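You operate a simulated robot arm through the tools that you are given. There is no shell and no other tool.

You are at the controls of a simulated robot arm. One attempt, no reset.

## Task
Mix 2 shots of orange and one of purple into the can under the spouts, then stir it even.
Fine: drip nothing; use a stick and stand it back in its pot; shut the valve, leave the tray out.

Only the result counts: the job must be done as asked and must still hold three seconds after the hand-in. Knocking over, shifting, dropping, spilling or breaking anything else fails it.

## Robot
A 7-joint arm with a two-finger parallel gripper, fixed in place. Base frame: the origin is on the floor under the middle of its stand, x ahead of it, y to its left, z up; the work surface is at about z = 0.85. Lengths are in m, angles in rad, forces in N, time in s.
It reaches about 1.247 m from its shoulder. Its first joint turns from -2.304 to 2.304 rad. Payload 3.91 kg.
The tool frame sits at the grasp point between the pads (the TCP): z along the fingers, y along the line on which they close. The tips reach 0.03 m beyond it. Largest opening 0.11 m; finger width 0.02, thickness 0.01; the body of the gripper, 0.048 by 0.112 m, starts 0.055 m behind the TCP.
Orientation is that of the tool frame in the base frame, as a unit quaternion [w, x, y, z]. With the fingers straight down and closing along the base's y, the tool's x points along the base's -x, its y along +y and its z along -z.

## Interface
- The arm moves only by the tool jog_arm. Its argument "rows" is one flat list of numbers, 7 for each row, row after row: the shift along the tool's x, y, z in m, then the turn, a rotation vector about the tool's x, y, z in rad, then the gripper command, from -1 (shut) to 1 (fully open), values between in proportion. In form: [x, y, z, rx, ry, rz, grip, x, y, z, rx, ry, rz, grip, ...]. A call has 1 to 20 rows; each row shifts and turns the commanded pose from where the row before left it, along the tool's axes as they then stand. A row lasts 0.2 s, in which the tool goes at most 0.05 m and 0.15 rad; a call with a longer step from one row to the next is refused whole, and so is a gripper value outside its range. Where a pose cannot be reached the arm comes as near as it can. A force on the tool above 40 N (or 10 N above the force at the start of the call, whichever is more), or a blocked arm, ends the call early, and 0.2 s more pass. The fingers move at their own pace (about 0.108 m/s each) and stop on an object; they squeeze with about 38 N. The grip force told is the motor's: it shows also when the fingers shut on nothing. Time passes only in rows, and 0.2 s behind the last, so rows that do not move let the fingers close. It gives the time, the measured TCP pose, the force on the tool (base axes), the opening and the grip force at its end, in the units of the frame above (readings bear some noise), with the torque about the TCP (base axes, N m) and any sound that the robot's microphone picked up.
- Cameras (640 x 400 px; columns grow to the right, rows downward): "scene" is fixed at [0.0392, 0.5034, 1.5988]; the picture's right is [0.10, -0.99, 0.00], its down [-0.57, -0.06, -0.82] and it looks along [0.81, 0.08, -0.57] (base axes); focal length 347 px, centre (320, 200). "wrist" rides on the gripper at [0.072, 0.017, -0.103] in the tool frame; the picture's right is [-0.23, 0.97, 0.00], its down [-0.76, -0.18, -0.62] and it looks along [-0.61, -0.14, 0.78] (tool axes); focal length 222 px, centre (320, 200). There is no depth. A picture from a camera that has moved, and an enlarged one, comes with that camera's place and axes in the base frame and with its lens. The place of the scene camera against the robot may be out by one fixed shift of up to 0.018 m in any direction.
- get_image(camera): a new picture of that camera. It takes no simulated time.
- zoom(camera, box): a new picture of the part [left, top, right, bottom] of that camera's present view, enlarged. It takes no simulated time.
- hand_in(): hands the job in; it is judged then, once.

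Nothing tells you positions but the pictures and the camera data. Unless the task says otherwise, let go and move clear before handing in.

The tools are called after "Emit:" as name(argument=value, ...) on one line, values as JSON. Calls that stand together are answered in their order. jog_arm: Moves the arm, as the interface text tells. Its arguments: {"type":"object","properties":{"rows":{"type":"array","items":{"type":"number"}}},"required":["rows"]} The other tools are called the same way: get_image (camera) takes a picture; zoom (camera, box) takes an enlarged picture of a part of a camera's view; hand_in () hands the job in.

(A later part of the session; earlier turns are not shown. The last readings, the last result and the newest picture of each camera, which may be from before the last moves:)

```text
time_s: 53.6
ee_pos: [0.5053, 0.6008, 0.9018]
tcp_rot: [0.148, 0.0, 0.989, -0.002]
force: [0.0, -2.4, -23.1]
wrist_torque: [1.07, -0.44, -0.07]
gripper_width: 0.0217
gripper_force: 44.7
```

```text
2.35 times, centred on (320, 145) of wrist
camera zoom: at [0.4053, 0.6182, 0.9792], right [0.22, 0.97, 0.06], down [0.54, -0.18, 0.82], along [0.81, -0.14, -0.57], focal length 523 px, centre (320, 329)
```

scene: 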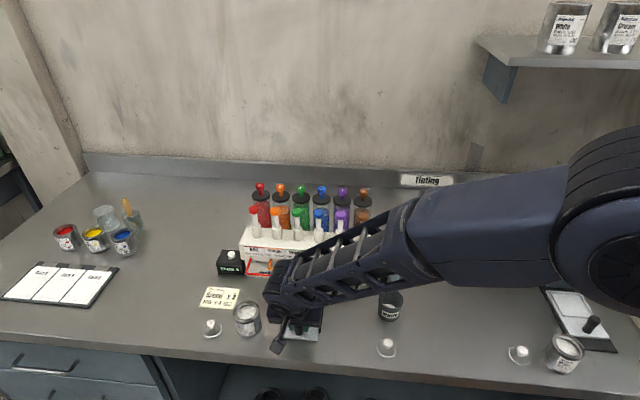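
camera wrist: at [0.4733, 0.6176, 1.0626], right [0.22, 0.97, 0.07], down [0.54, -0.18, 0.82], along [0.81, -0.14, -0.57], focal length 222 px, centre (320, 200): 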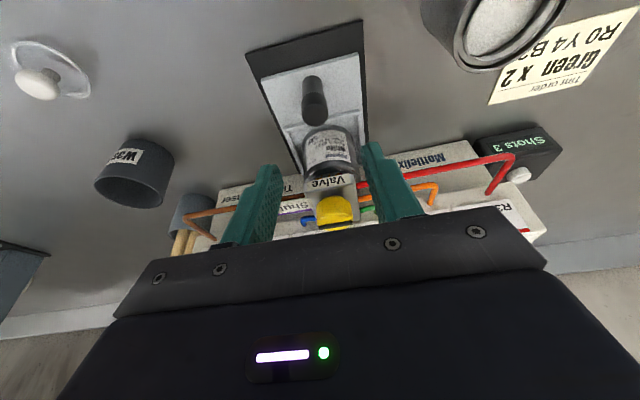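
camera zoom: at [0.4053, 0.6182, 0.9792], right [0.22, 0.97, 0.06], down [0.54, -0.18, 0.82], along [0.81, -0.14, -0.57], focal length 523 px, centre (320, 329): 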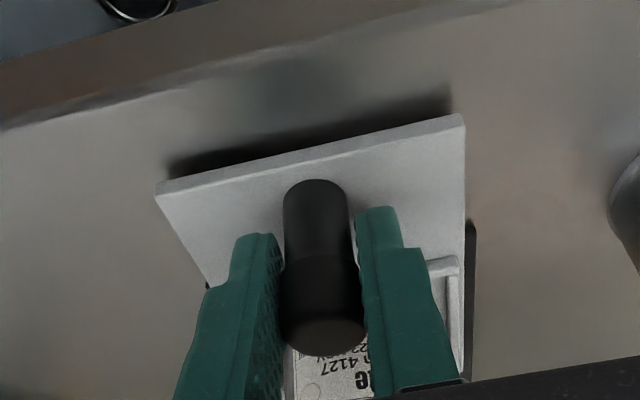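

Emit:
jog_arm(rows=[0.0003, 0, 0.001, 0, 0, 0, -1, 0.00382, 0, -0.00118, 0, 0, 0, -1, 0.00573, 0, -0.00177, 0, 0, 0, -1, 0.00573, 0, -0.00177, 0, 0, 0, -1, 0.00382, 0, -0.00118, 0, 0, 0, -1])

Emit:
zoom(camera="wrist", box=[220, 60, 420, 230])

```text
time_s: 54.8
ee_pos: [0.4861, 0.5992, 0.9017]
tcp_rot: [0.149, 0.0, 0.989, -0.001]
force: [0.4, -20.4, -15.2]
wrist_torque: [0.63, 0.0, -0.07]
gripper_width: 0.0219
gripper_force: 45.2
```

```text
2.35 times, centred on (320, 145) of wrist
camera zoom: at [0.3858, 0.618, 0.9791], right [0.22, 0.97, 0.07], down [0.54, -0.18, 0.82], along [0.81, -0.14, -0.57], focal length 523 px, centre (320, 329)
```

zoom: 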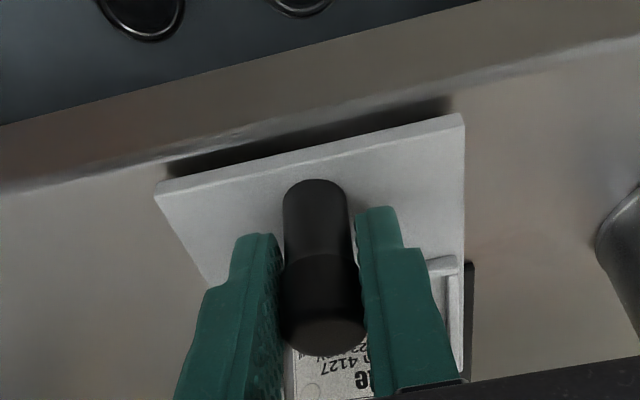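

Emit:
jog_arm(rows=[0.0001, -0.0013, 0.0005, 0, 0, 0, -1, 0.00382, 0, -0.00118, 0, 0, 0, -1, 0.00382, 0, -0.00118, 0, 0, 0, -1, 0.00382, 0, -0.00118, 0, 0, 0, -1])

```text
time_s: 55.5
ee_pos: [0.4854, 0.6002, 0.9023]
tcp_rot: [0.151, 0.001, 0.988, 0.0]
force: [9.9, 11.1, -10.7]
wrist_torque: [-0.59, -0.73, 0.14]
gripper_width: 0.0219
gripper_force: 45.0
stopped in row 3: the force on the tool passed its limit at 43 N (the readings are from after the stop); the commanded pose is now the measured one
```

The tray reached its end stop, so it is fully out. I'll open the fingers and lift clear of the handle.

Emit:
jog_arm(rows=[0, 0, 0, 0, 0, 0, -0.1, 0, 0, 0, 0, 0, 0, -0.1, -0.0059, 0, -0.0191, 0, 0, 0, -0.1, -0.0118, 0, -0.0382, 0, 0, 0, -0.1, -0.0118, 0, -0.0382, 0, 0, 0, -0.1, -0.0118, 0, -0.0382, 0, 0, 0, -0.1, -0.0118, 0, -0.0382, 0, 0, 0, -0.1])

Emit:
get_image(camera="wrist")

Emit:
get_image(camera="scene")

```text
time_s: 57.1
ee_pos: [0.4816, 0.5989, 1.0847]
tcp_rot: [0.152, 0.0, 0.988, 0.001]
force: [-0.1, -0.7, 0.1]
wrist_torque: [0.01, -0.02, 0.02]
gripper_width: 0.0489
gripper_force: 0.0
```

```text
taken
camera wrist: at [0.3811, 0.6171, 1.1607], right [0.22, 0.97, 0.07], down [0.54, -0.18, 0.82], along [0.81, -0.14, -0.57], focal length 222 px, centre (320, 200)
```

wrist: 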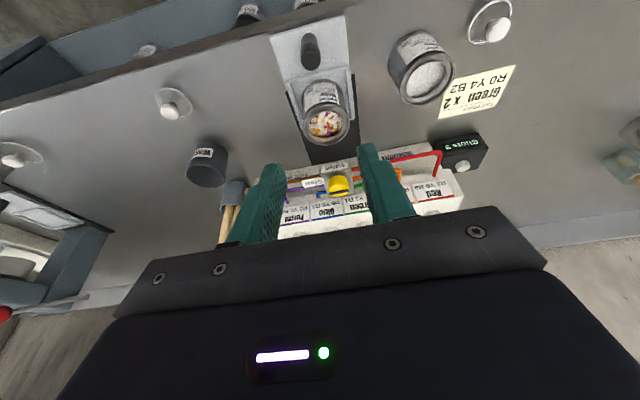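

```text
taken
```

scene: 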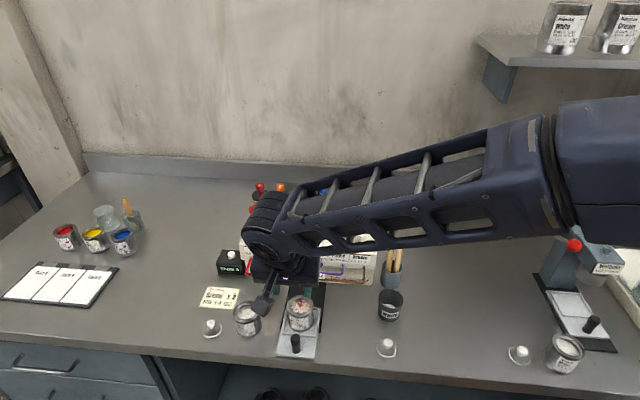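

Emit:
zoom(camera="wrist", box=[260, 30, 420, 160])

Emit:
zoom(camera="scene", box=[260, 270, 350, 370])

Emit:
zoom(camera="wrist", box=[280, 130, 400, 210])

```text
3.08 times, centred on (340, 95) of wrist
camera zoom: at [0.3811, 0.6171, 1.1607], right [0.22, 0.97, 0.07], down [0.54, -0.18, 0.82], along [0.81, -0.14, -0.57], focal length 684 px, centre (258, 523)
```

zoom: 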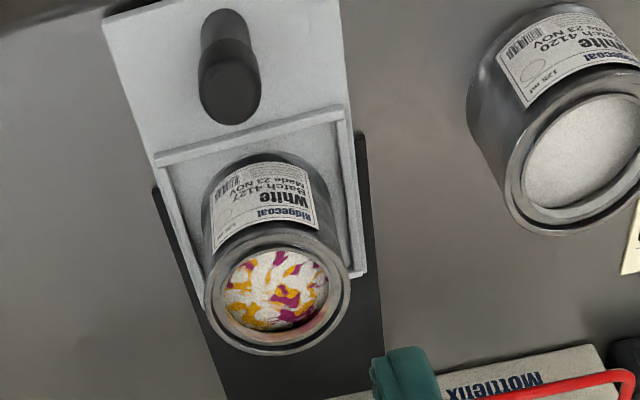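

```text
4.00 times, centred on (305, 320) of scene
camera zoom: at [0.0392, 0.5034, 1.5988], right [0.1, -0.99, 0.0], down [-0.57, -0.06, -0.82], along [0.81, 0.08, -0.57], focal length 1387 px, centre (380, -280)
```

zoom: 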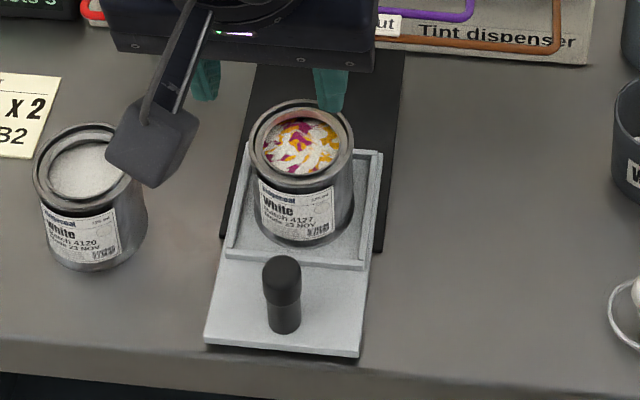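

```text
5.00 times, centred on (340, 170) of wrist
camera zoom: at [0.3811, 0.6171, 1.1607], right [0.22, 0.97, 0.07], down [0.54, -0.18, 0.82], along [0.81, -0.14, -0.57], focal length 1111 px, centre (220, 350)
```

zoom: 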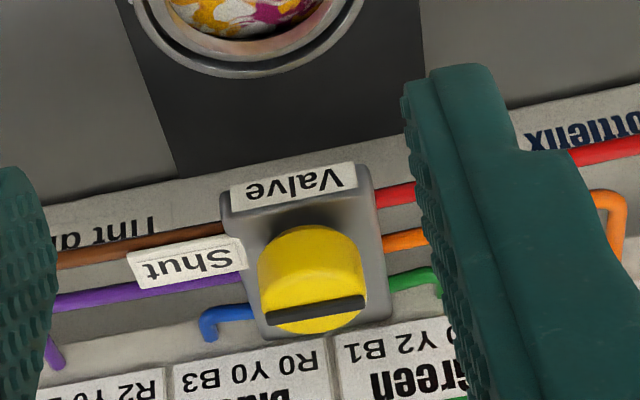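

The can now shows marbled white, orange and purple, nothing has spilled, and the valve reads Shut. I'll rise upright and move over the stick pot to measure the sticks.

Emit:
jog_arm(rows=[0, 0, 0, 0, 0.15, 0, 0, 0, 0, 0, 0, 0.15, 0, 0, 0, 0, -0.04, 0, 0, 0, 0, 0, 0, -0.04, 0, 0, 0, 0, 0, 0, -0.04, 0, 0, 0, 0, -0.0233, -0.0365, 0, 0, 0, 0, 0, -0.0233, -0.0365, 0, 0, 0, 0, 0, -0.0233, -0.0365, 0, 0, 0, 0, 0, -0.0233, -0.0365, 0, 0, 0, 0, 0, -0.0233, -0.0365, 0, 0, 0, 0, 0, -0.0233, -0.0365, 0, 0, 0, 0, 0])

Emit:
get_image(camera="wrist")

Emit:
get_image(camera="scene")

```text
time_s: 59.5
ee_pos: [0.6211, 0.3796, 1.202]
tcp_rot: [0.001, 0.001, 1.0, 0.001]
force: [0.2, 0.8, 0.0]
wrist_torque: [-0.04, -0.03, -0.02]
gripper_width: 0.0551
gripper_force: 0.0
```

```text
taken
camera wrist: at [0.5479, 0.3979, 1.3046], right [0.23, 0.97, 0.0], down [0.76, -0.18, 0.63], along [0.61, -0.14, -0.78], focal length 222 px, centre (320, 200)
```

wrist: 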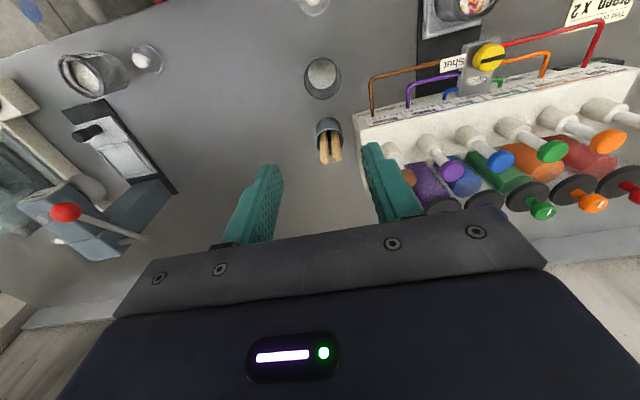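

```text
taken
```

scene: 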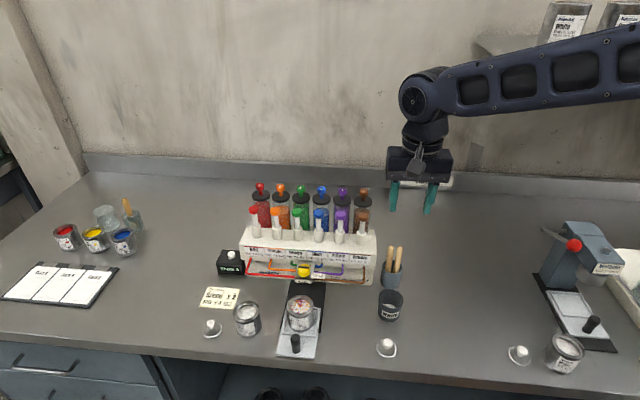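

Emit:
zoom(camera="wrist", box=[290, 50, 380, 180])

Emit:
zoom(camera="scene", box=[365, 235, 425, 330])

Emit:
zoom(camera="scene", box=[270, 270, 340, 370])

```text
3.08 times, centred on (335, 115) of wrist
camera zoom: at [0.5479, 0.3979, 1.3046], right [0.23, 0.97, 0.0], down [0.76, -0.18, 0.63], along [0.61, -0.14, -0.78], focal length 684 px, centre (274, 462)
```

zoom: 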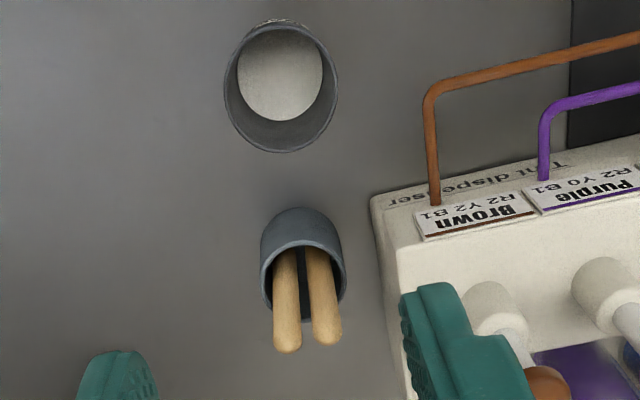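

```text
4.21 times, centred on (395, 282) of scene
camera zoom: at [0.0392, 0.5034, 1.5988], right [0.1, -0.99, 0.0], down [-0.57, -0.06, -0.82], along [0.81, 0.08, -0.57], focal length 1460 px, centre (4, -147)
```

zoom: 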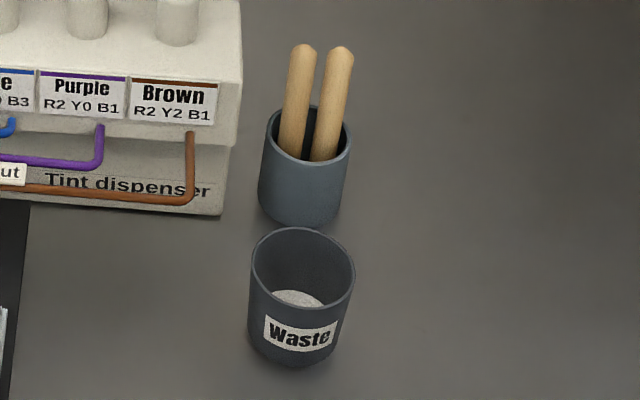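

```text
4.00 times, centred on (305, 320) of scene
camera zoom: at [0.0392, 0.5034, 1.5988], right [0.1, -0.99, 0.0], down [-0.57, -0.06, -0.82], along [0.81, 0.08, -0.57], focal length 1387 px, centre (380, -280)
```

zoom: 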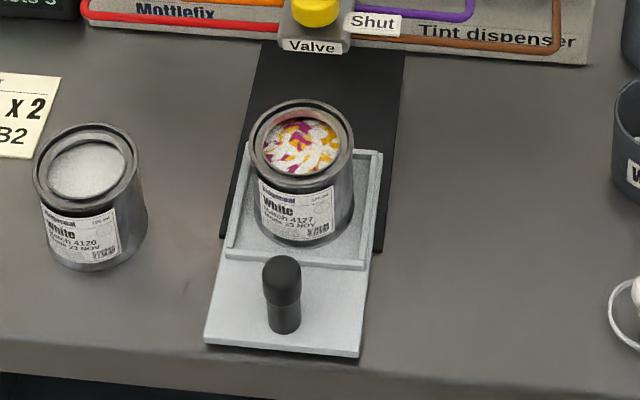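

I place the sticks as nearly upright with tips near (0.723, 0.387, 0.983) and (0.722, 0.365, 0.984), in a pot centred at about (0.7185, 0.377). I'll take the one farther from the dispenser, with the fingers closing along x. First I'll rotate and hover above it.

Emit:
jog_arm(rows=[0, 0, 0, 0, 0, -0.1428, -0.1, 0, 0, 0, 0, 0, -0.1428, -0.1, 0, 0, 0, 0, 0, -0.1428, -0.1, 0, 0, 0, 0, 0, -0.1428, -0.1, 0, 0, 0, 0, 0, -0.1428, -0.1, 0, 0, 0, 0, 0, -0.1428, -0.1, 0, 0, 0, 0, 0, -0.1428, -0.1, 0, 0, 0, 0, 0, -0.1428, -0.1, 0, 0, 0, 0, 0, -0.1428, -0.1, 0, 0, 0, 0, 0, -0.1428, -0.1, 0, 0, 0, 0, 0, -0.1428, -0.1, 0.0052, -0.0337, 0.0167, 0, 0, 0, -0.1, 0.0052, -0.0337, 0.0167, 0, 0, 0, -0.1, 0.0052, -0.0337, 0.0167, 0, 0, 0, -0.1])

Emit:
get_image(camera="wrist")

Emit:
zoom(camera="scene", box=[340, 180, 450, 330])

```text
time_s: 62.5
ee_pos: [0.7222, 0.3654, 1.153]
tcp_rot: [-0.003, 0.707, -0.707, 0.001]
force: [-0.7, -0.2, 1.1]
wrist_torque: [-0.01, -0.05, 0.03]
gripper_width: 0.0495
gripper_force: 0.0
```

```text
taken
camera wrist: at [0.7039, 0.293, 1.2558], right [-0.97, 0.23, 0.0], down [0.18, 0.76, 0.63], along [0.15, 0.61, -0.78], focal length 222 px, centre (320, 200)
```

wrist: 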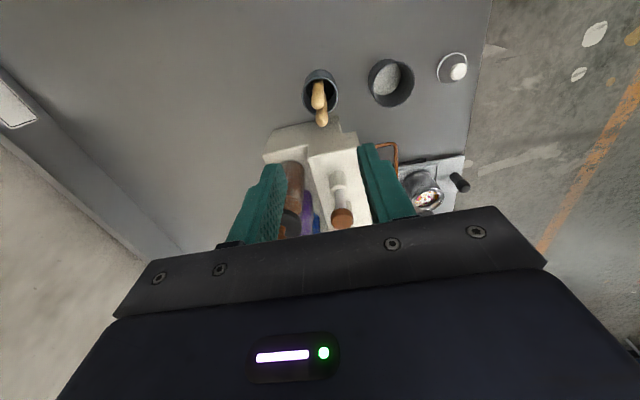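

```text
2.67 times, centred on (395, 255) of scene
camera zoom: at [0.0392, 0.5034, 1.5988], right [0.1, -0.99, 0.0], down [-0.57, -0.06, -0.82], along [0.81, 0.08, -0.57], focal length 925 px, centre (120, 53)
```

zoom: 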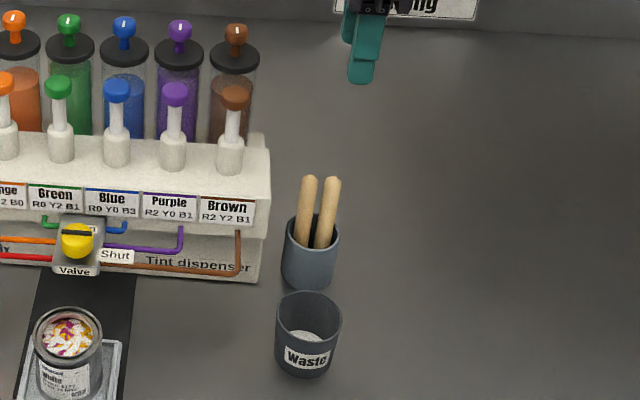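

Emit:
zoom(camera="wrist", box=[280, 50, 380, 150])

```text
4.00 times, centred on (330, 100) of wrist
camera zoom: at [0.7039, 0.293, 1.2558], right [-0.97, 0.23, 0.0], down [0.18, 0.76, 0.63], along [0.15, 0.61, -0.78], focal length 888 px, centre (280, 600)
```

zoom: 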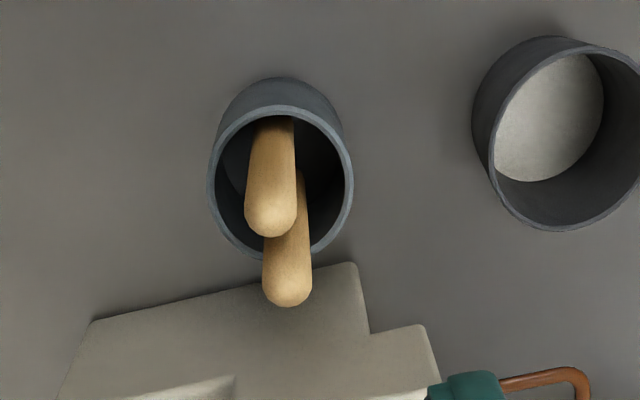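

From this side view, the near stick's tip is at about (0.723, 0.3645, 0.984). I'll lower the open fingers around its top.

Emit:
jog_arm(rows=[0.0008, -0.0008, 0.045, 0, 0, 0, -0.1, 0, 0, 0.045, 0, 0, 0, -0.1, 0, 0, 0.045, 0, 0, 0, -0.1, 0, 0, 0.03, 0, 0, 0, -0.1, 0, 0, 0.018, 0, 0, 0, -0.1])

Emit:
get_image(camera="wrist")

Emit:
zoom(camera="scene", box=[340, 200, 450, 330])

```text
time_s: 63.7
ee_pos: [0.7252, 0.3633, 0.9712]
tcp_rot: [0.002, -0.707, 0.707, -0.001]
force: [-0.2, 0.2, 0.3]
wrist_torque: [-0.02, -0.04, 0.0]
gripper_width: 0.0493
gripper_force: 0.0
```

```text
taken
camera wrist: at [0.7072, 0.2909, 1.0733], right [-0.97, 0.23, 0.0], down [0.18, 0.76, 0.63], along [0.15, 0.61, -0.78], focal length 222 px, centre (320, 200)
```

wrist: 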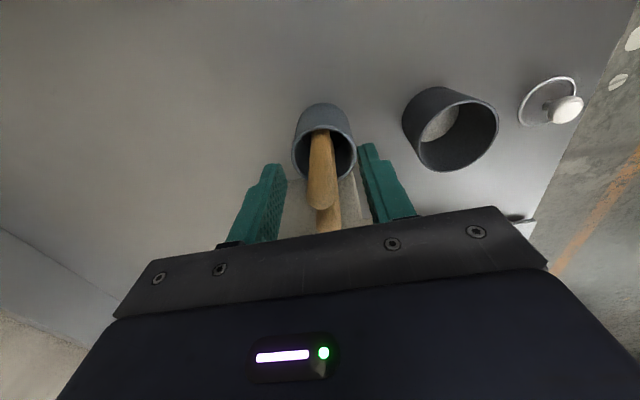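

```text
3.08 times, centred on (395, 265) of scene
camera zoom: at [0.0392, 0.5034, 1.5988], right [0.1, -0.99, 0.0], down [-0.57, -0.06, -0.82], along [0.81, 0.08, -0.57], focal length 1067 px, centre (89, 0)
```

zoom: 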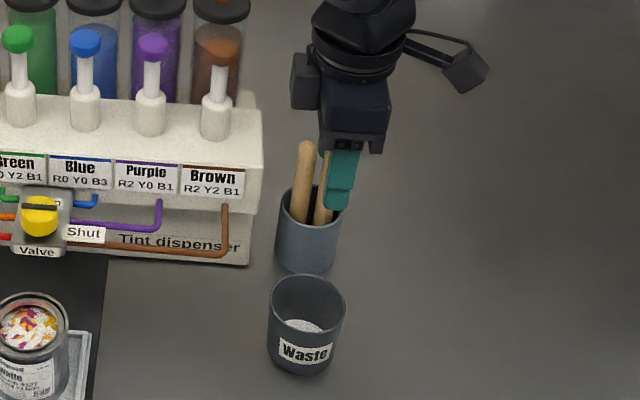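

Emit:
zoom(camera="wrist", box=[230, 90, 430, 240])

Emit:
zoom(camera="scene", box=[370, 230, 420, 290])

```text
2.67 times, centred on (330, 165) of wrist
camera zoom: at [0.7072, 0.2909, 1.0733], right [-0.97, 0.23, 0.0], down [0.18, 0.76, 0.63], along [0.15, 0.61, -0.78], focal length 592 px, centre (293, 293)
```

zoom: 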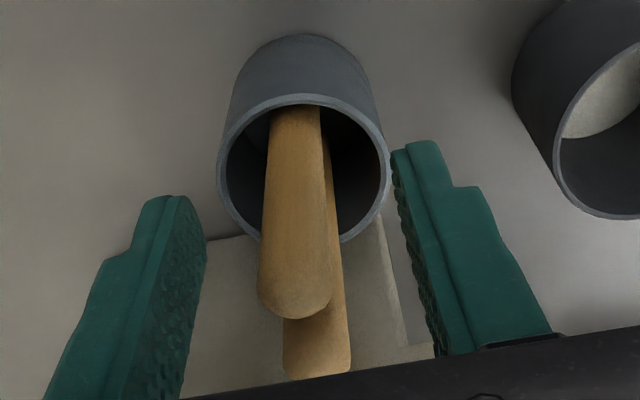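

```text
6.67 times, centred on (395, 260) of scene
camera zoom: at [0.0392, 0.5034, 1.5988], right [0.1, -0.99, 0.0], down [-0.57, -0.06, -0.82], along [0.81, 0.08, -0.57], focal length 2312 px, centre (-180, -200)
```

zoom: 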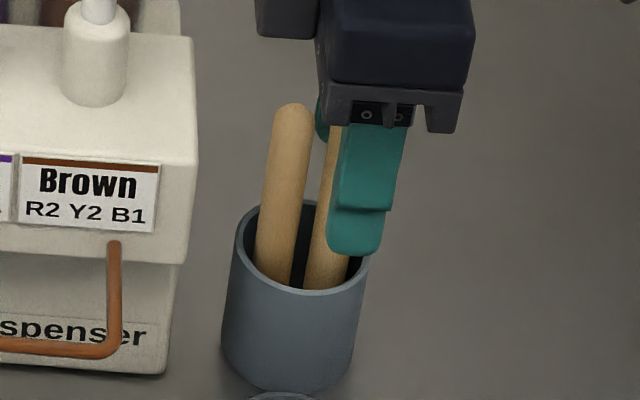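

The stick passes right through the grasp point, with the other stick clear beside it. I'll close on it.

Emit:
jog_arm(rows=[0, 0, 0, 0, 0, 0, -1, 0, 0, 0, 0, 0, 0, -1, 0, 0, 0, 0, 0, 0, -1])

Emit:
zoom(camera="wrist", box=[230, 90, 430, 240])

Emit:
zoom(camera="scene", box=[370, 230, 420, 290])

```text
time_s: 64.5
ee_pos: [0.7256, 0.363, 0.9712]
tcp_rot: [0.001, -0.707, 0.707, -0.001]
force: [0.0, 0.2, 0.2]
wrist_torque: [0.0, 0.03, -0.02]
gripper_width: 0.0137
gripper_force: 37.6
```

```text
2.67 times, centred on (330, 165) of wrist
camera zoom: at [0.7073, 0.2908, 1.0732], right [-0.97, 0.23, 0.0], down [0.18, 0.76, 0.63], along [0.15, 0.61, -0.78], focal length 592 px, centre (293, 293)
```

zoom: 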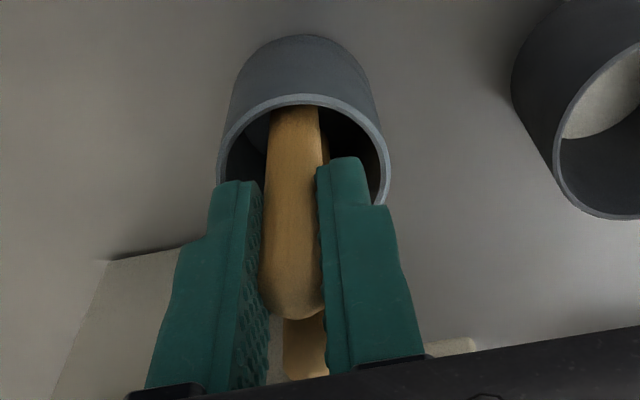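

```text
6.67 times, centred on (395, 260) of scene
camera zoom: at [0.0392, 0.5034, 1.5988], right [0.1, -0.99, 0.0], down [-0.57, -0.06, -0.82], along [0.81, 0.08, -0.57], focal length 2312 px, centre (-180, -200)
```

zoom: 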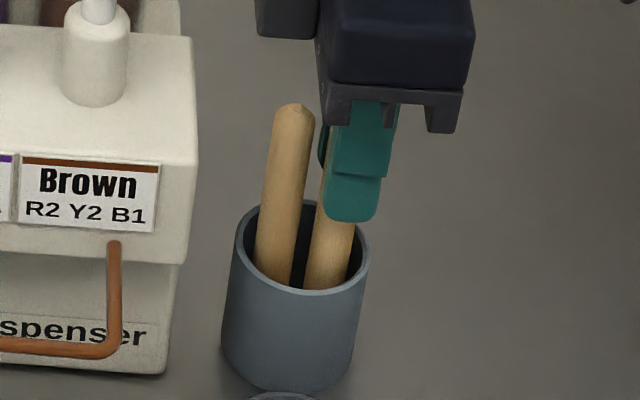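

The stick is held at 0.0137 m with no side load. I'll note this pose as (0.7254, 0.3632, 0.9712) for the return and lift straight up.

Emit:
jog_arm(rows=[0, 0, -0.01, 0, 0, 0, -1, 0, 0, -0.025, 0, 0, 0, -1, 0, 0, -0.04, 0, 0, 0, -1, 0, 0, -0.04, 0, 0, 0, -1, 0, 0, -0.04, 0, 0, 0, -1])

Emit:
get_image(camera="scene")

Emit:
zoom(camera="scene", box=[350, 180, 440, 290])

Emit:
zoom(camera="wrist", box=[230, 60, 430, 240])

```text
time_s: 65.7
ee_pos: [0.724, 0.3614, 1.128]
tcp_rot: [0.002, -0.707, 0.707, 0.0]
force: [0.7, 0.0, -0.1]
wrist_torque: [-0.02, -0.01, 0.0]
gripper_width: 0.0137
gripper_force: 37.9
```

```text
taken
```

scene: 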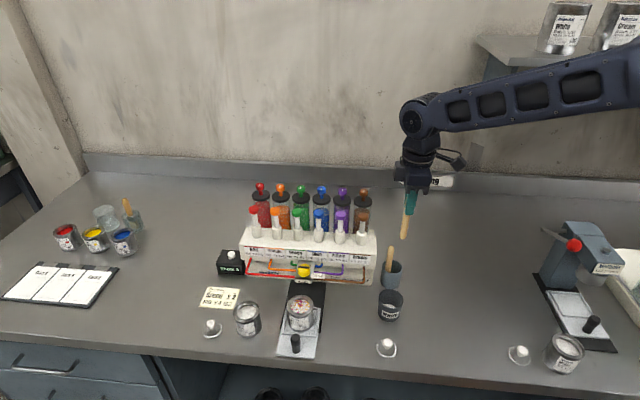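

```text
3.64 times, centred on (395, 235) of scene
camera zoom: at [0.0392, 0.5034, 1.5988], right [0.1, -0.99, 0.0], down [-0.57, -0.06, -0.82], along [0.81, 0.08, -0.57], focal length 1261 px, centre (47, 73)
```

zoom: 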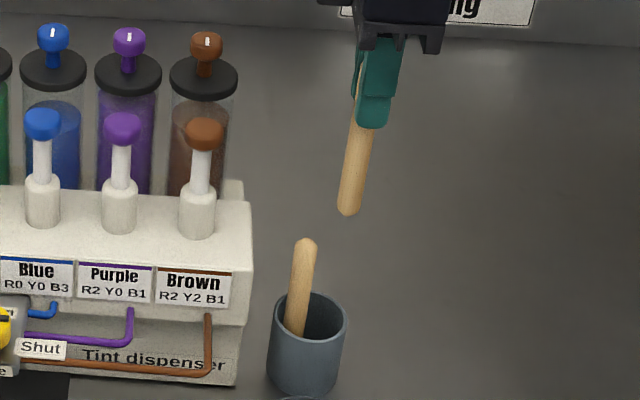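

```text
2.22 times, centred on (330, 150) of wrist
camera zoom: at [0.7069, 0.2891, 1.2302], right [-0.97, 0.23, 0.0], down [0.18, 0.76, 0.62], along [0.14, 0.61, -0.78], focal length 494 px, centre (298, 311)
```

zoom: 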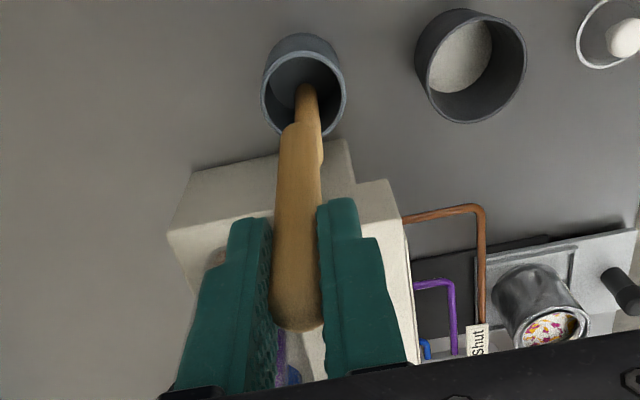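

The stick came out cleanly and the other one stayed put. The stick's lower end is about 0.112 m below the TCP. I'll move back in x first, then across to above the can.

Emit:
jog_arm(rows=[0, 0.042, 0, 0, 0, 0, -1, 0, 0.042, 0, 0, 0, 0, -1, 0, 0.042, 0, 0, 0, 0, -1, 0, 0.042, 0, 0, 0, 0, -1, -0.0396, 0, 0, 0, 0, 0, -1, -0.0396, 0, 0, 0, 0, 0, -1, -0.0396, 0, 0, 0, 0, 0, -1, -0.0396, 0, 0, 0, 0, 0, -1, -0.0396, 0, 0, 0, 0, 0, -1, -0.0396, 0, 0, 0, 0, 0, -1])

Emit:
get_image(camera="wrist")

Emit:
zoom(camera="scene", box=[240, 210, 360, 370])

Emit:
zoom(camera="wrist", box=[230, 50, 430, 240])

```text
time_s: 67.9
ee_pos: [0.5588, 0.602, 1.1215]
tcp_rot: [0.004, -0.706, 0.708, -0.001]
force: [-0.2, -0.5, 0.4]
wrist_torque: [0.02, 0.03, 0.0]
gripper_width: 0.0136
gripper_force: 37.5
```

```text
taken
camera wrist: at [0.5411, 0.5311, 1.2257], right [-0.97, 0.23, 0.0], down [0.18, 0.76, 0.63], along [0.15, 0.61, -0.78], focal length 222 px, centre (320, 200)
```

wrist: 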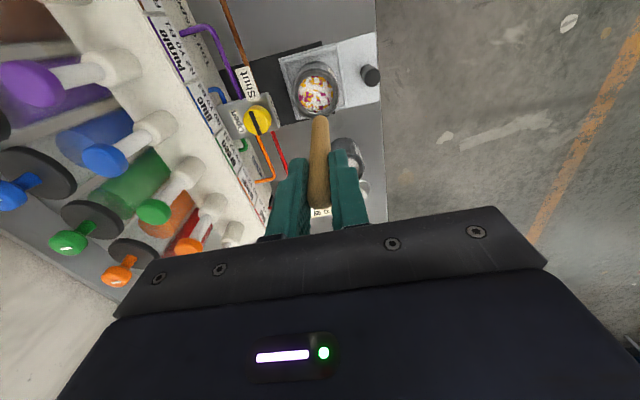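

```text
2.50 times, centred on (300, 290) of scene
camera zoom: at [0.0392, 0.5034, 1.5988], right [0.1, -0.99, 0.0], down [-0.57, -0.06, -0.82], along [0.81, 0.08, -0.57], focal length 867 px, centre (370, -25)
```

zoom: 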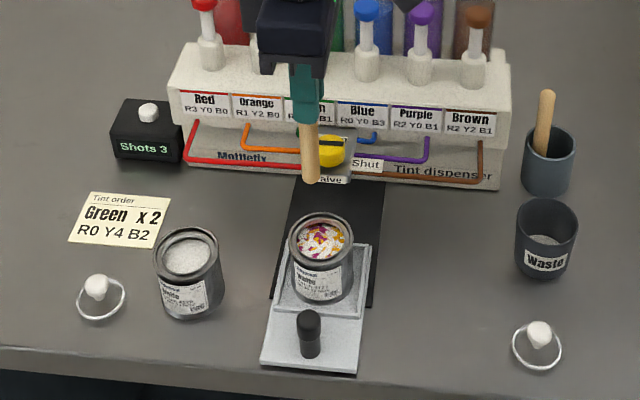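

```text
2.11 times, centred on (330, 145) of wrist
camera zoom: at [0.5411, 0.5311, 1.2257], right [-0.97, 0.23, 0.0], down [0.18, 0.76, 0.63], along [0.15, 0.61, -0.78], focal length 468 px, centre (299, 316)
```

zoom: 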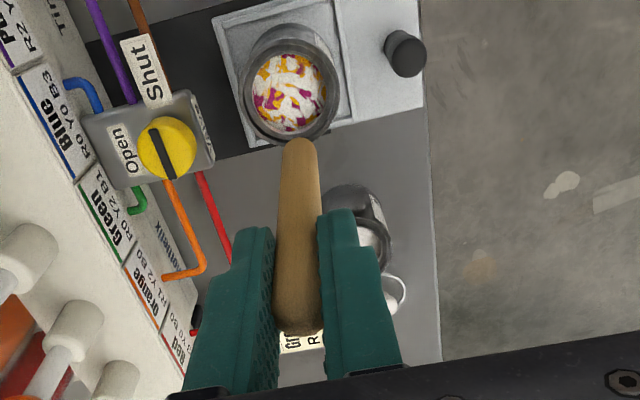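

Emit:
zoom(camera="wrist", box=[270, 30, 390, 140])

Emit:
zoom(camera="scene", box=[270, 240, 330, 350])

```text
3.64 times, centred on (330, 85) of wrist
camera zoom: at [0.5411, 0.5311, 1.2257], right [-0.97, 0.23, 0.0], down [0.18, 0.76, 0.63], along [0.15, 0.61, -0.78], focal length 808 px, centre (284, 618)
```

zoom: 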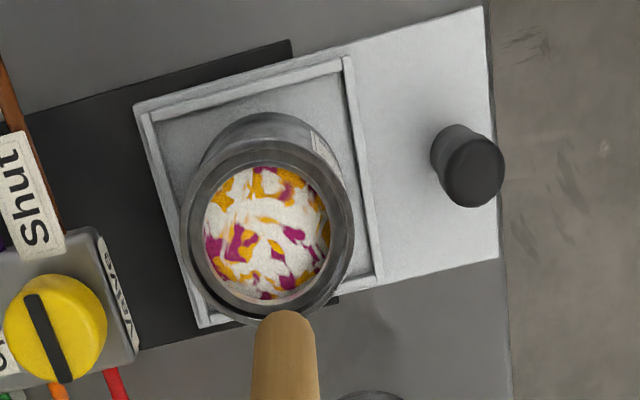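

```text
3.64 times, centred on (300, 295) of scene
camera zoom: at [0.0392, 0.5034, 1.5988], right [0.1, -0.99, 0.0], down [-0.57, -0.06, -0.82], along [0.81, 0.08, -0.57], focal length 1261 px, centre (393, -146)
```

zoom: 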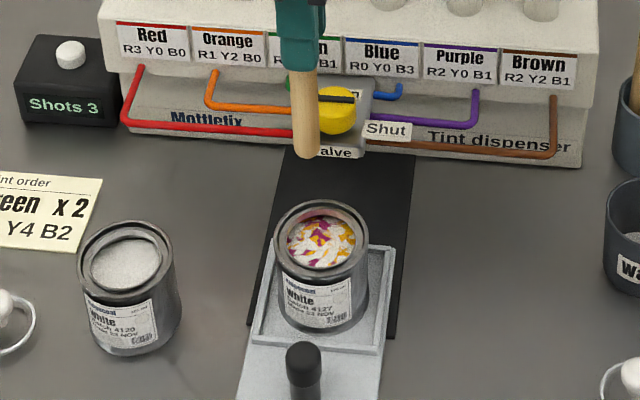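

The can centre reads about 6 mm further in x and 2 mm less in y than the stick, the rim is at z of about 0.92, and the paint is about 11 mm below it. I'll centre the stick and lower its end to just above rim height.

Emit:
jog_arm(rows=[0.002, -0.006, 0, 0, 0, 0, -1, 0, 0, 0.04, 0, 0, 0, -1, 0, 0, 0.03, 0, 0, 0, -1, 0, 0, 0.01, 0, 0, 0, -1, 0, 0, 0, 0, 0, 0, -1])

Emit:
zoom(camera="wrist", box=[250, 50, 410, 220])

Emit:
zoom(camera="scene", box=[270, 240, 330, 350])

```text
time_s: 69.1
ee_pos: [0.5622, 0.5999, 1.0442]
tcp_rot: [0.002, -0.706, 0.708, -0.001]
force: [-0.3, 0.1, 0.6]
wrist_torque: [0.01, 0.02, -0.01]
gripper_width: 0.0139
gripper_force: 38.4
```

```text
2.35 times, centred on (330, 135) of wrist
camera zoom: at [0.544, 0.5286, 1.1473], right [-0.97, 0.23, 0.0], down [0.18, 0.76, 0.63], along [0.15, 0.61, -0.78], focal length 523 px, centre (296, 353)
```

zoom: 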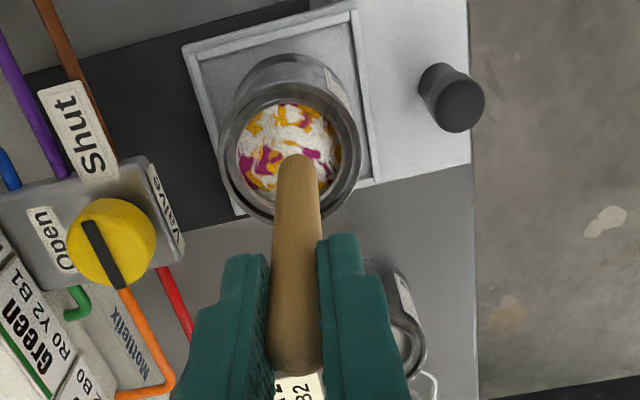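

```text
3.64 times, centred on (300, 295) of scene
camera zoom: at [0.0392, 0.5034, 1.5988], right [0.1, -0.99, 0.0], down [-0.57, -0.06, -0.82], along [0.81, 0.08, -0.57], focal length 1261 px, centre (393, -146)
```

zoom: 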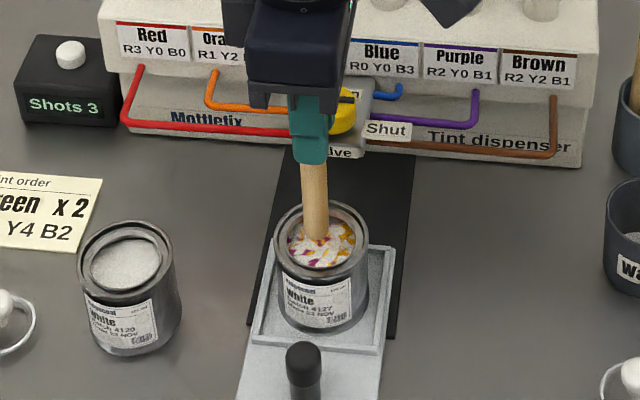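

By triangulating, the stick end is about at rim height and roughly 5 mm towards +y of the can's centre. I'll correct that and recheck before dipping.

Emit:
jog_arm(rows=[0.0045, -0.0017, 0, 0, 0, 0, -1, 0, 0, 0, 0, 0, 0, -1])

Emit:
zoom(camera="wrist", box=[270, 70, 370, 160])

Emit:
zoom(camera="scene", box=[280, 280, 320, 335])

```text
time_s: 69.7
ee_pos: [0.5632, 0.5955, 1.0466]
tcp_rot: [0.002, -0.707, 0.707, 0.0]
force: [0.2, 0.7, -1.0]
wrist_torque: [-0.01, -0.03, -0.01]
gripper_width: 0.0137
gripper_force: 37.8
```

```text
4.44 times, centred on (320, 115) of wrist
camera zoom: at [0.546, 0.5239, 1.1479], right [-0.97, 0.23, 0.0], down [0.18, 0.76, 0.63], along [0.15, 0.61, -0.78], focal length 987 px, centre (320, 578)
```

zoom: 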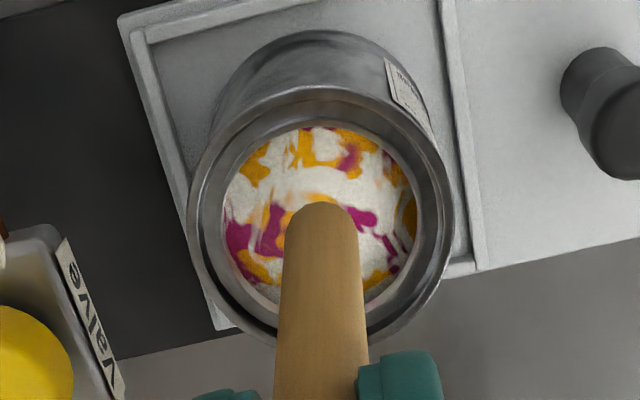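

```text
7.27 times, centred on (300, 308) of scene
camera zoom: at [0.0392, 0.5034, 1.5988], right [0.1, -0.99, 0.0], down [-0.57, -0.06, -0.82], along [0.81, 0.08, -0.57], focal length 2522 px, centre (466, -582)
```

zoom: 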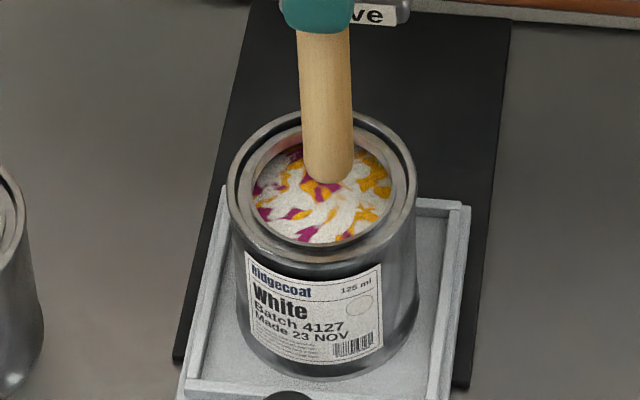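

The stick is now centred over the opening in both views, with about 17 mm of radial room. I'll lower it slowly into the paint.

Emit:
jog_arm(rows=[0, 0, 0.008, 0, 0, 0, -1, 0, 0, 0.008, 0, 0, 0, -1, 0, 0, 0.008, 0, 0, 0, -1, 0, 0, 0.008, 0, 0, 0, -1, 0, 0, 0.008, 0, 0, 0, -1, 0, 0, 0.006, 0, 0, 0, -1])

Emit:
zoom(camera="wrist", box=[250, 70, 400, 200])

Emit:
zoom(camera="scene", box=[270, 265, 330, 345])

```text
time_s: 71.1
ee_pos: [0.5662, 0.5961, 0.9991]
tcp_rot: [0.002, -0.707, 0.708, -0.001]
force: [-0.3, 0.4, -0.3]
wrist_torque: [-0.01, 0.0, -0.01]
gripper_width: 0.014
gripper_force: 38.2
```

```text
3.08 times, centred on (325, 135) of wrist
camera zoom: at [0.5477, 0.523, 1.102], right [-0.97, 0.23, 0.0], down [0.18, 0.76, 0.63], along [0.15, 0.61, -0.78], focal length 684 px, centre (305, 400)
```

zoom: 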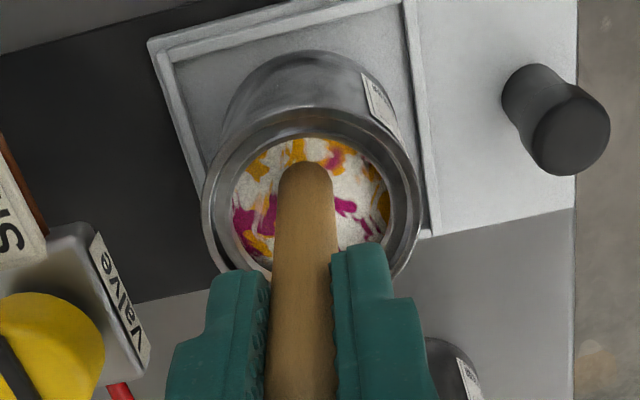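

```text
5.00 times, centred on (300, 305) of scene
camera zoom: at [0.0392, 0.5034, 1.5988], right [0.1, -0.99, 0.0], down [-0.57, -0.06, -0.82], along [0.81, 0.08, -0.57], focal length 1734 px, centre (420, -325)
```

zoom: 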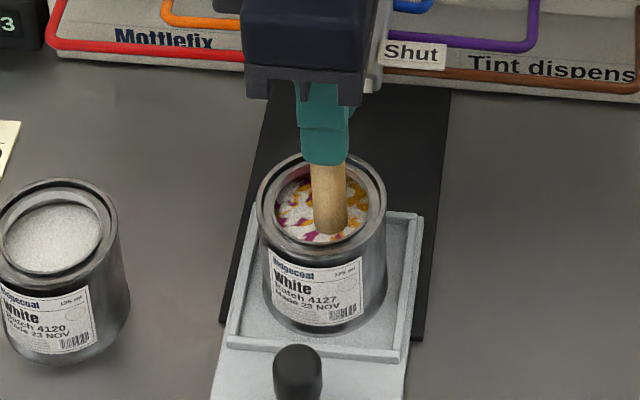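

The stick is now in the paint, and its crossing with the surface shows I'm a little towards -y of centre. I'll re-centre and go a bit deeper.

Emit:
jog_arm(rows=[-0.0042, -0.0018, 0, 0, 0, 0, -1, 0, 0, 0.005, 0, 0, 0, -1, 0, 0, 0.004, 0, 0, 0, -1, 0, 0, 0, 0, 0, 0, -1])

Emit:
zoom(camera="wrist", box=[250, 70, 400, 200])

Emit:
zoom(camera="scene", box=[280, 280, 320, 335])

```text
time_s: 72.1
ee_pos: [0.5663, 0.598, 0.9898]
tcp_rot: [0.002, -0.707, 0.708, 0.0]
force: [0.3, 0.4, 0.8]
wrist_torque: [-0.01, -0.02, 0.01]
gripper_width: 0.0139
gripper_force: 38.4
```

```text
3.08 times, centred on (325, 135) of wrist
camera zoom: at [0.5493, 0.5266, 1.0926], right [-0.97, 0.23, 0.0], down [0.18, 0.76, 0.63], along [0.15, 0.61, -0.78], focal length 684 px, centre (305, 400)
```

zoom: 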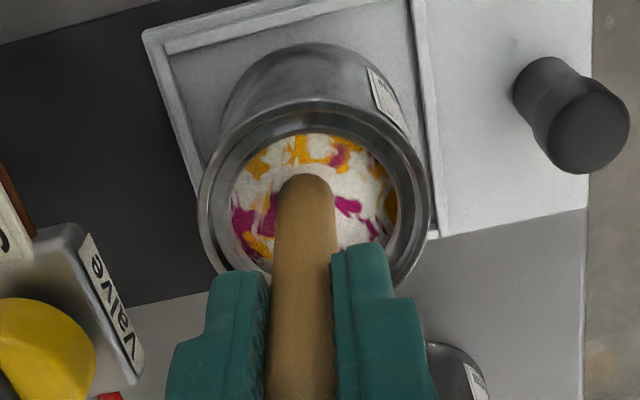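

```text
7.27 times, centred on (300, 308) of scene
camera zoom: at [0.0392, 0.5034, 1.5988], right [0.1, -0.99, 0.0], down [-0.57, -0.06, -0.82], along [0.81, 0.08, -0.57], focal length 2522 px, centre (466, -582)
```

zoom: 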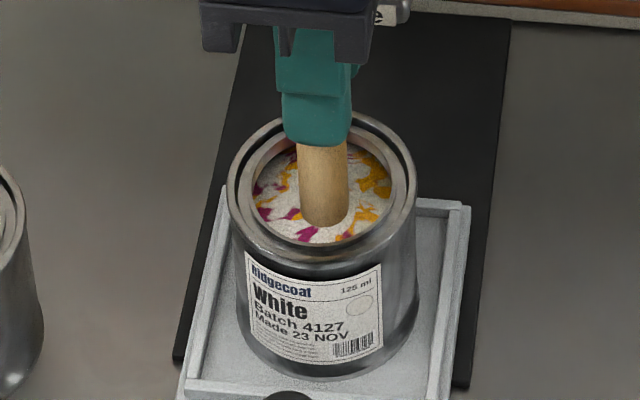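

The stick is close to centre and well immersed. I'll start with one gentle stirring circle of 9 mm radius and check the force and the paint.

Emit:
jog_arm(rows=[-0.0015, -0.0075, 0, 0, 0, 0, -1, -0.00636, 0.00264, 0, 0, 0, 0, -1, -0.00264, 0.00636, 0, 0, 0, 0, -1, 0.00264, 0.00636, 0, 0, 0, 0, -1, 0.00636, 0.00264, 0, 0, 0, 0, -1, 0.00636, -0.00264, 0, 0, 0, 0, -1, 0.00264, -0.00636, 0, 0, 0, 0, -1, -0.00264, -0.00636, 0, 0, 0, 0, -1, -0.00636, -0.00264, 0, 0, 0, 0, -1])

Emit:
zoom(camera="wrist", box=[250, 70, 400, 200])

Emit:
zoom(camera="scene", box=[280, 280, 320, 335])

```text
time_s: 74.1
ee_pos: [0.5756, 0.6014, 0.9915]
tcp_rot: [-0.002, 0.707, -0.707, 0.001]
force: [-0.5, 0.0, 0.3]
wrist_torque: [0.04, -0.01, 0.02]
gripper_width: 0.0138
gripper_force: 38.4
```

```text
3.08 times, centred on (325, 135) of wrist
camera zoom: at [0.5568, 0.5292, 1.0938], right [-0.97, 0.23, 0.0], down [0.18, 0.76, 0.63], along [0.15, 0.61, -0.78], focal length 684 px, centre (305, 400)
```

zoom: 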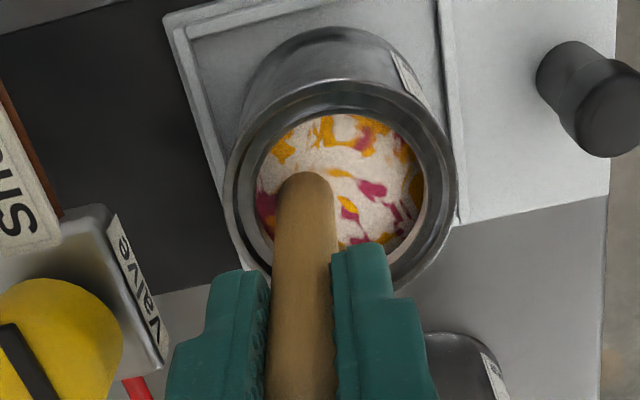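

```text
7.27 times, centred on (300, 308) of scene
camera zoom: at [0.0392, 0.5034, 1.5988], right [0.1, -0.99, 0.0], down [-0.57, -0.06, -0.82], along [0.81, 0.08, -0.57], focal length 2522 px, centre (466, -582)
```

zoom: 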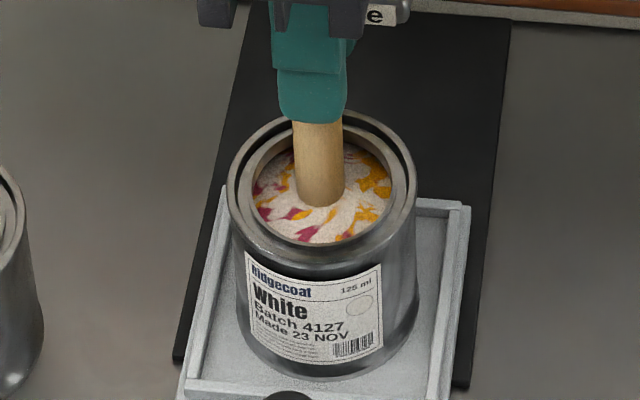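

It is starting to blend and there is no contact force. I'll keep stirring with two circles per call.

Emit:
jog_arm(rows=[-0.00636, 0.00264, 0, 0, 0, 0, -1, -0.00264, 0.00636, 0, 0, 0, 0, -1, 0.00264, 0.00636, 0, 0, 0, 0, -1, 0.00636, 0.00264, 0, 0, 0, 0, -1, 0.00636, -0.00264, 0, 0, 0, 0, -1, 0.00264, -0.00636, 0, 0, 0, 0, -1, -0.00264, -0.00636, 0, 0, 0, 0, -1, -0.00636, -0.00264, 0, 0, 0, 0, -1, -0.00636, 0.00264, 0, 0, 0, 0, -1, -0.00264, 0.00636, 0, 0, 0, 0, -1, 0.00264, 0.00636, 0, 0, 0, 0, -1, 0.00636, 0.00264, 0, 0, 0, 0, -1, 0.00636, -0.00264, 0, 0, 0, 0, -1, 0.00264, -0.00636, 0, 0, 0, 0, -1, -0.00264, -0.00636, 0, 0, 0, 0, -1, -0.00636, -0.00264, 0, 0, 0, 0, -1])

Emit:
zoom(camera="wrist", box=[250, 70, 400, 200])

Emit:
zoom(camera="scene", box=[280, 280, 320, 335])

```text
time_s: 77.5
ee_pos: [0.5739, 0.6012, 0.9911]
tcp_rot: [-0.002, 0.708, -0.706, 0.001]
force: [-0.1, -0.3, -0.1]
wrist_torque: [0.02, 0.0, 0.02]
gripper_width: 0.014
gripper_force: 38.0
```

```text
3.08 times, centred on (325, 135) of wrist
camera zoom: at [0.5568, 0.5297, 1.0926], right [-0.97, 0.23, 0.0], down [0.18, 0.76, 0.63], along [0.15, 0.61, -0.78], focal length 684 px, centre (305, 400)
```

zoom: 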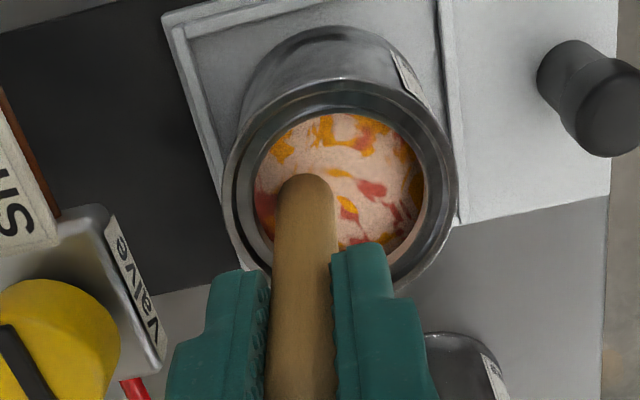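

```text
7.27 times, centred on (300, 308) of scene
camera zoom: at [0.0392, 0.5034, 1.5988], right [0.1, -0.99, 0.0], down [-0.57, -0.06, -0.82], along [0.81, 0.08, -0.57], focal length 2522 px, centre (466, -582)
```

zoom: 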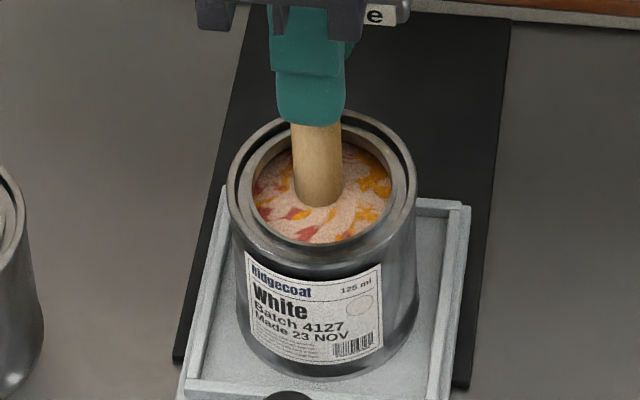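

The mix is blending steadily towards a pinkish orange. I'll keep stirring.

Emit:
jog_arm(rows=[-0.00636, 0.00264, 0, 0, 0, 0, -1, -0.00264, 0.00636, 0, 0, 0, 0, -1, 0.00264, 0.00636, 0, 0, 0, 0, -1, 0.00636, 0.00264, 0, 0, 0, 0, -1, 0.00636, -0.00264, 0, 0, 0, 0, -1, 0.00264, -0.00636, 0, 0, 0, 0, -1, -0.00264, -0.00636, 0, 0, 0, 0, -1, -0.00636, -0.00264, 0, 0, 0, 0, -1, -0.00636, 0.00264, 0, 0, 0, 0, -1, -0.00264, 0.00636, 0, 0, 0, 0, -1, 0.00264, 0.00636, 0, 0, 0, 0, -1, 0.00636, 0.00264, 0, 0, 0, 0, -1, 0.00636, -0.00264, 0, 0, 0, 0, -1, 0.00264, -0.00636, 0, 0, 0, 0, -1, -0.00264, -0.00636, 0, 0, 0, 0, -1, -0.00636, -0.00264, 0, 0, 0, 0, -1])

Emit:
zoom(camera="wrist", box=[250, 70, 400, 200])

```text
time_s: 80.9
ee_pos: [0.5755, 0.6003, 0.9916]
tcp_rot: [0.002, -0.707, 0.708, 0.0]
force: [0.6, 1.3, -0.7]
wrist_torque: [0.02, 0.0, 0.01]
gripper_width: 0.0135
gripper_force: 38.0
```

```text
3.08 times, centred on (325, 135) of wrist
camera zoom: at [0.5572, 0.5287, 1.0933], right [-0.97, 0.23, 0.0], down [0.18, 0.76, 0.63], along [0.15, 0.61, -0.78], focal length 684 px, centre (305, 400)
```

zoom: 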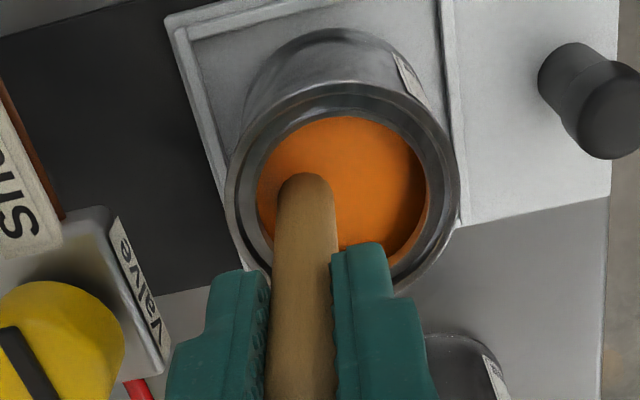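

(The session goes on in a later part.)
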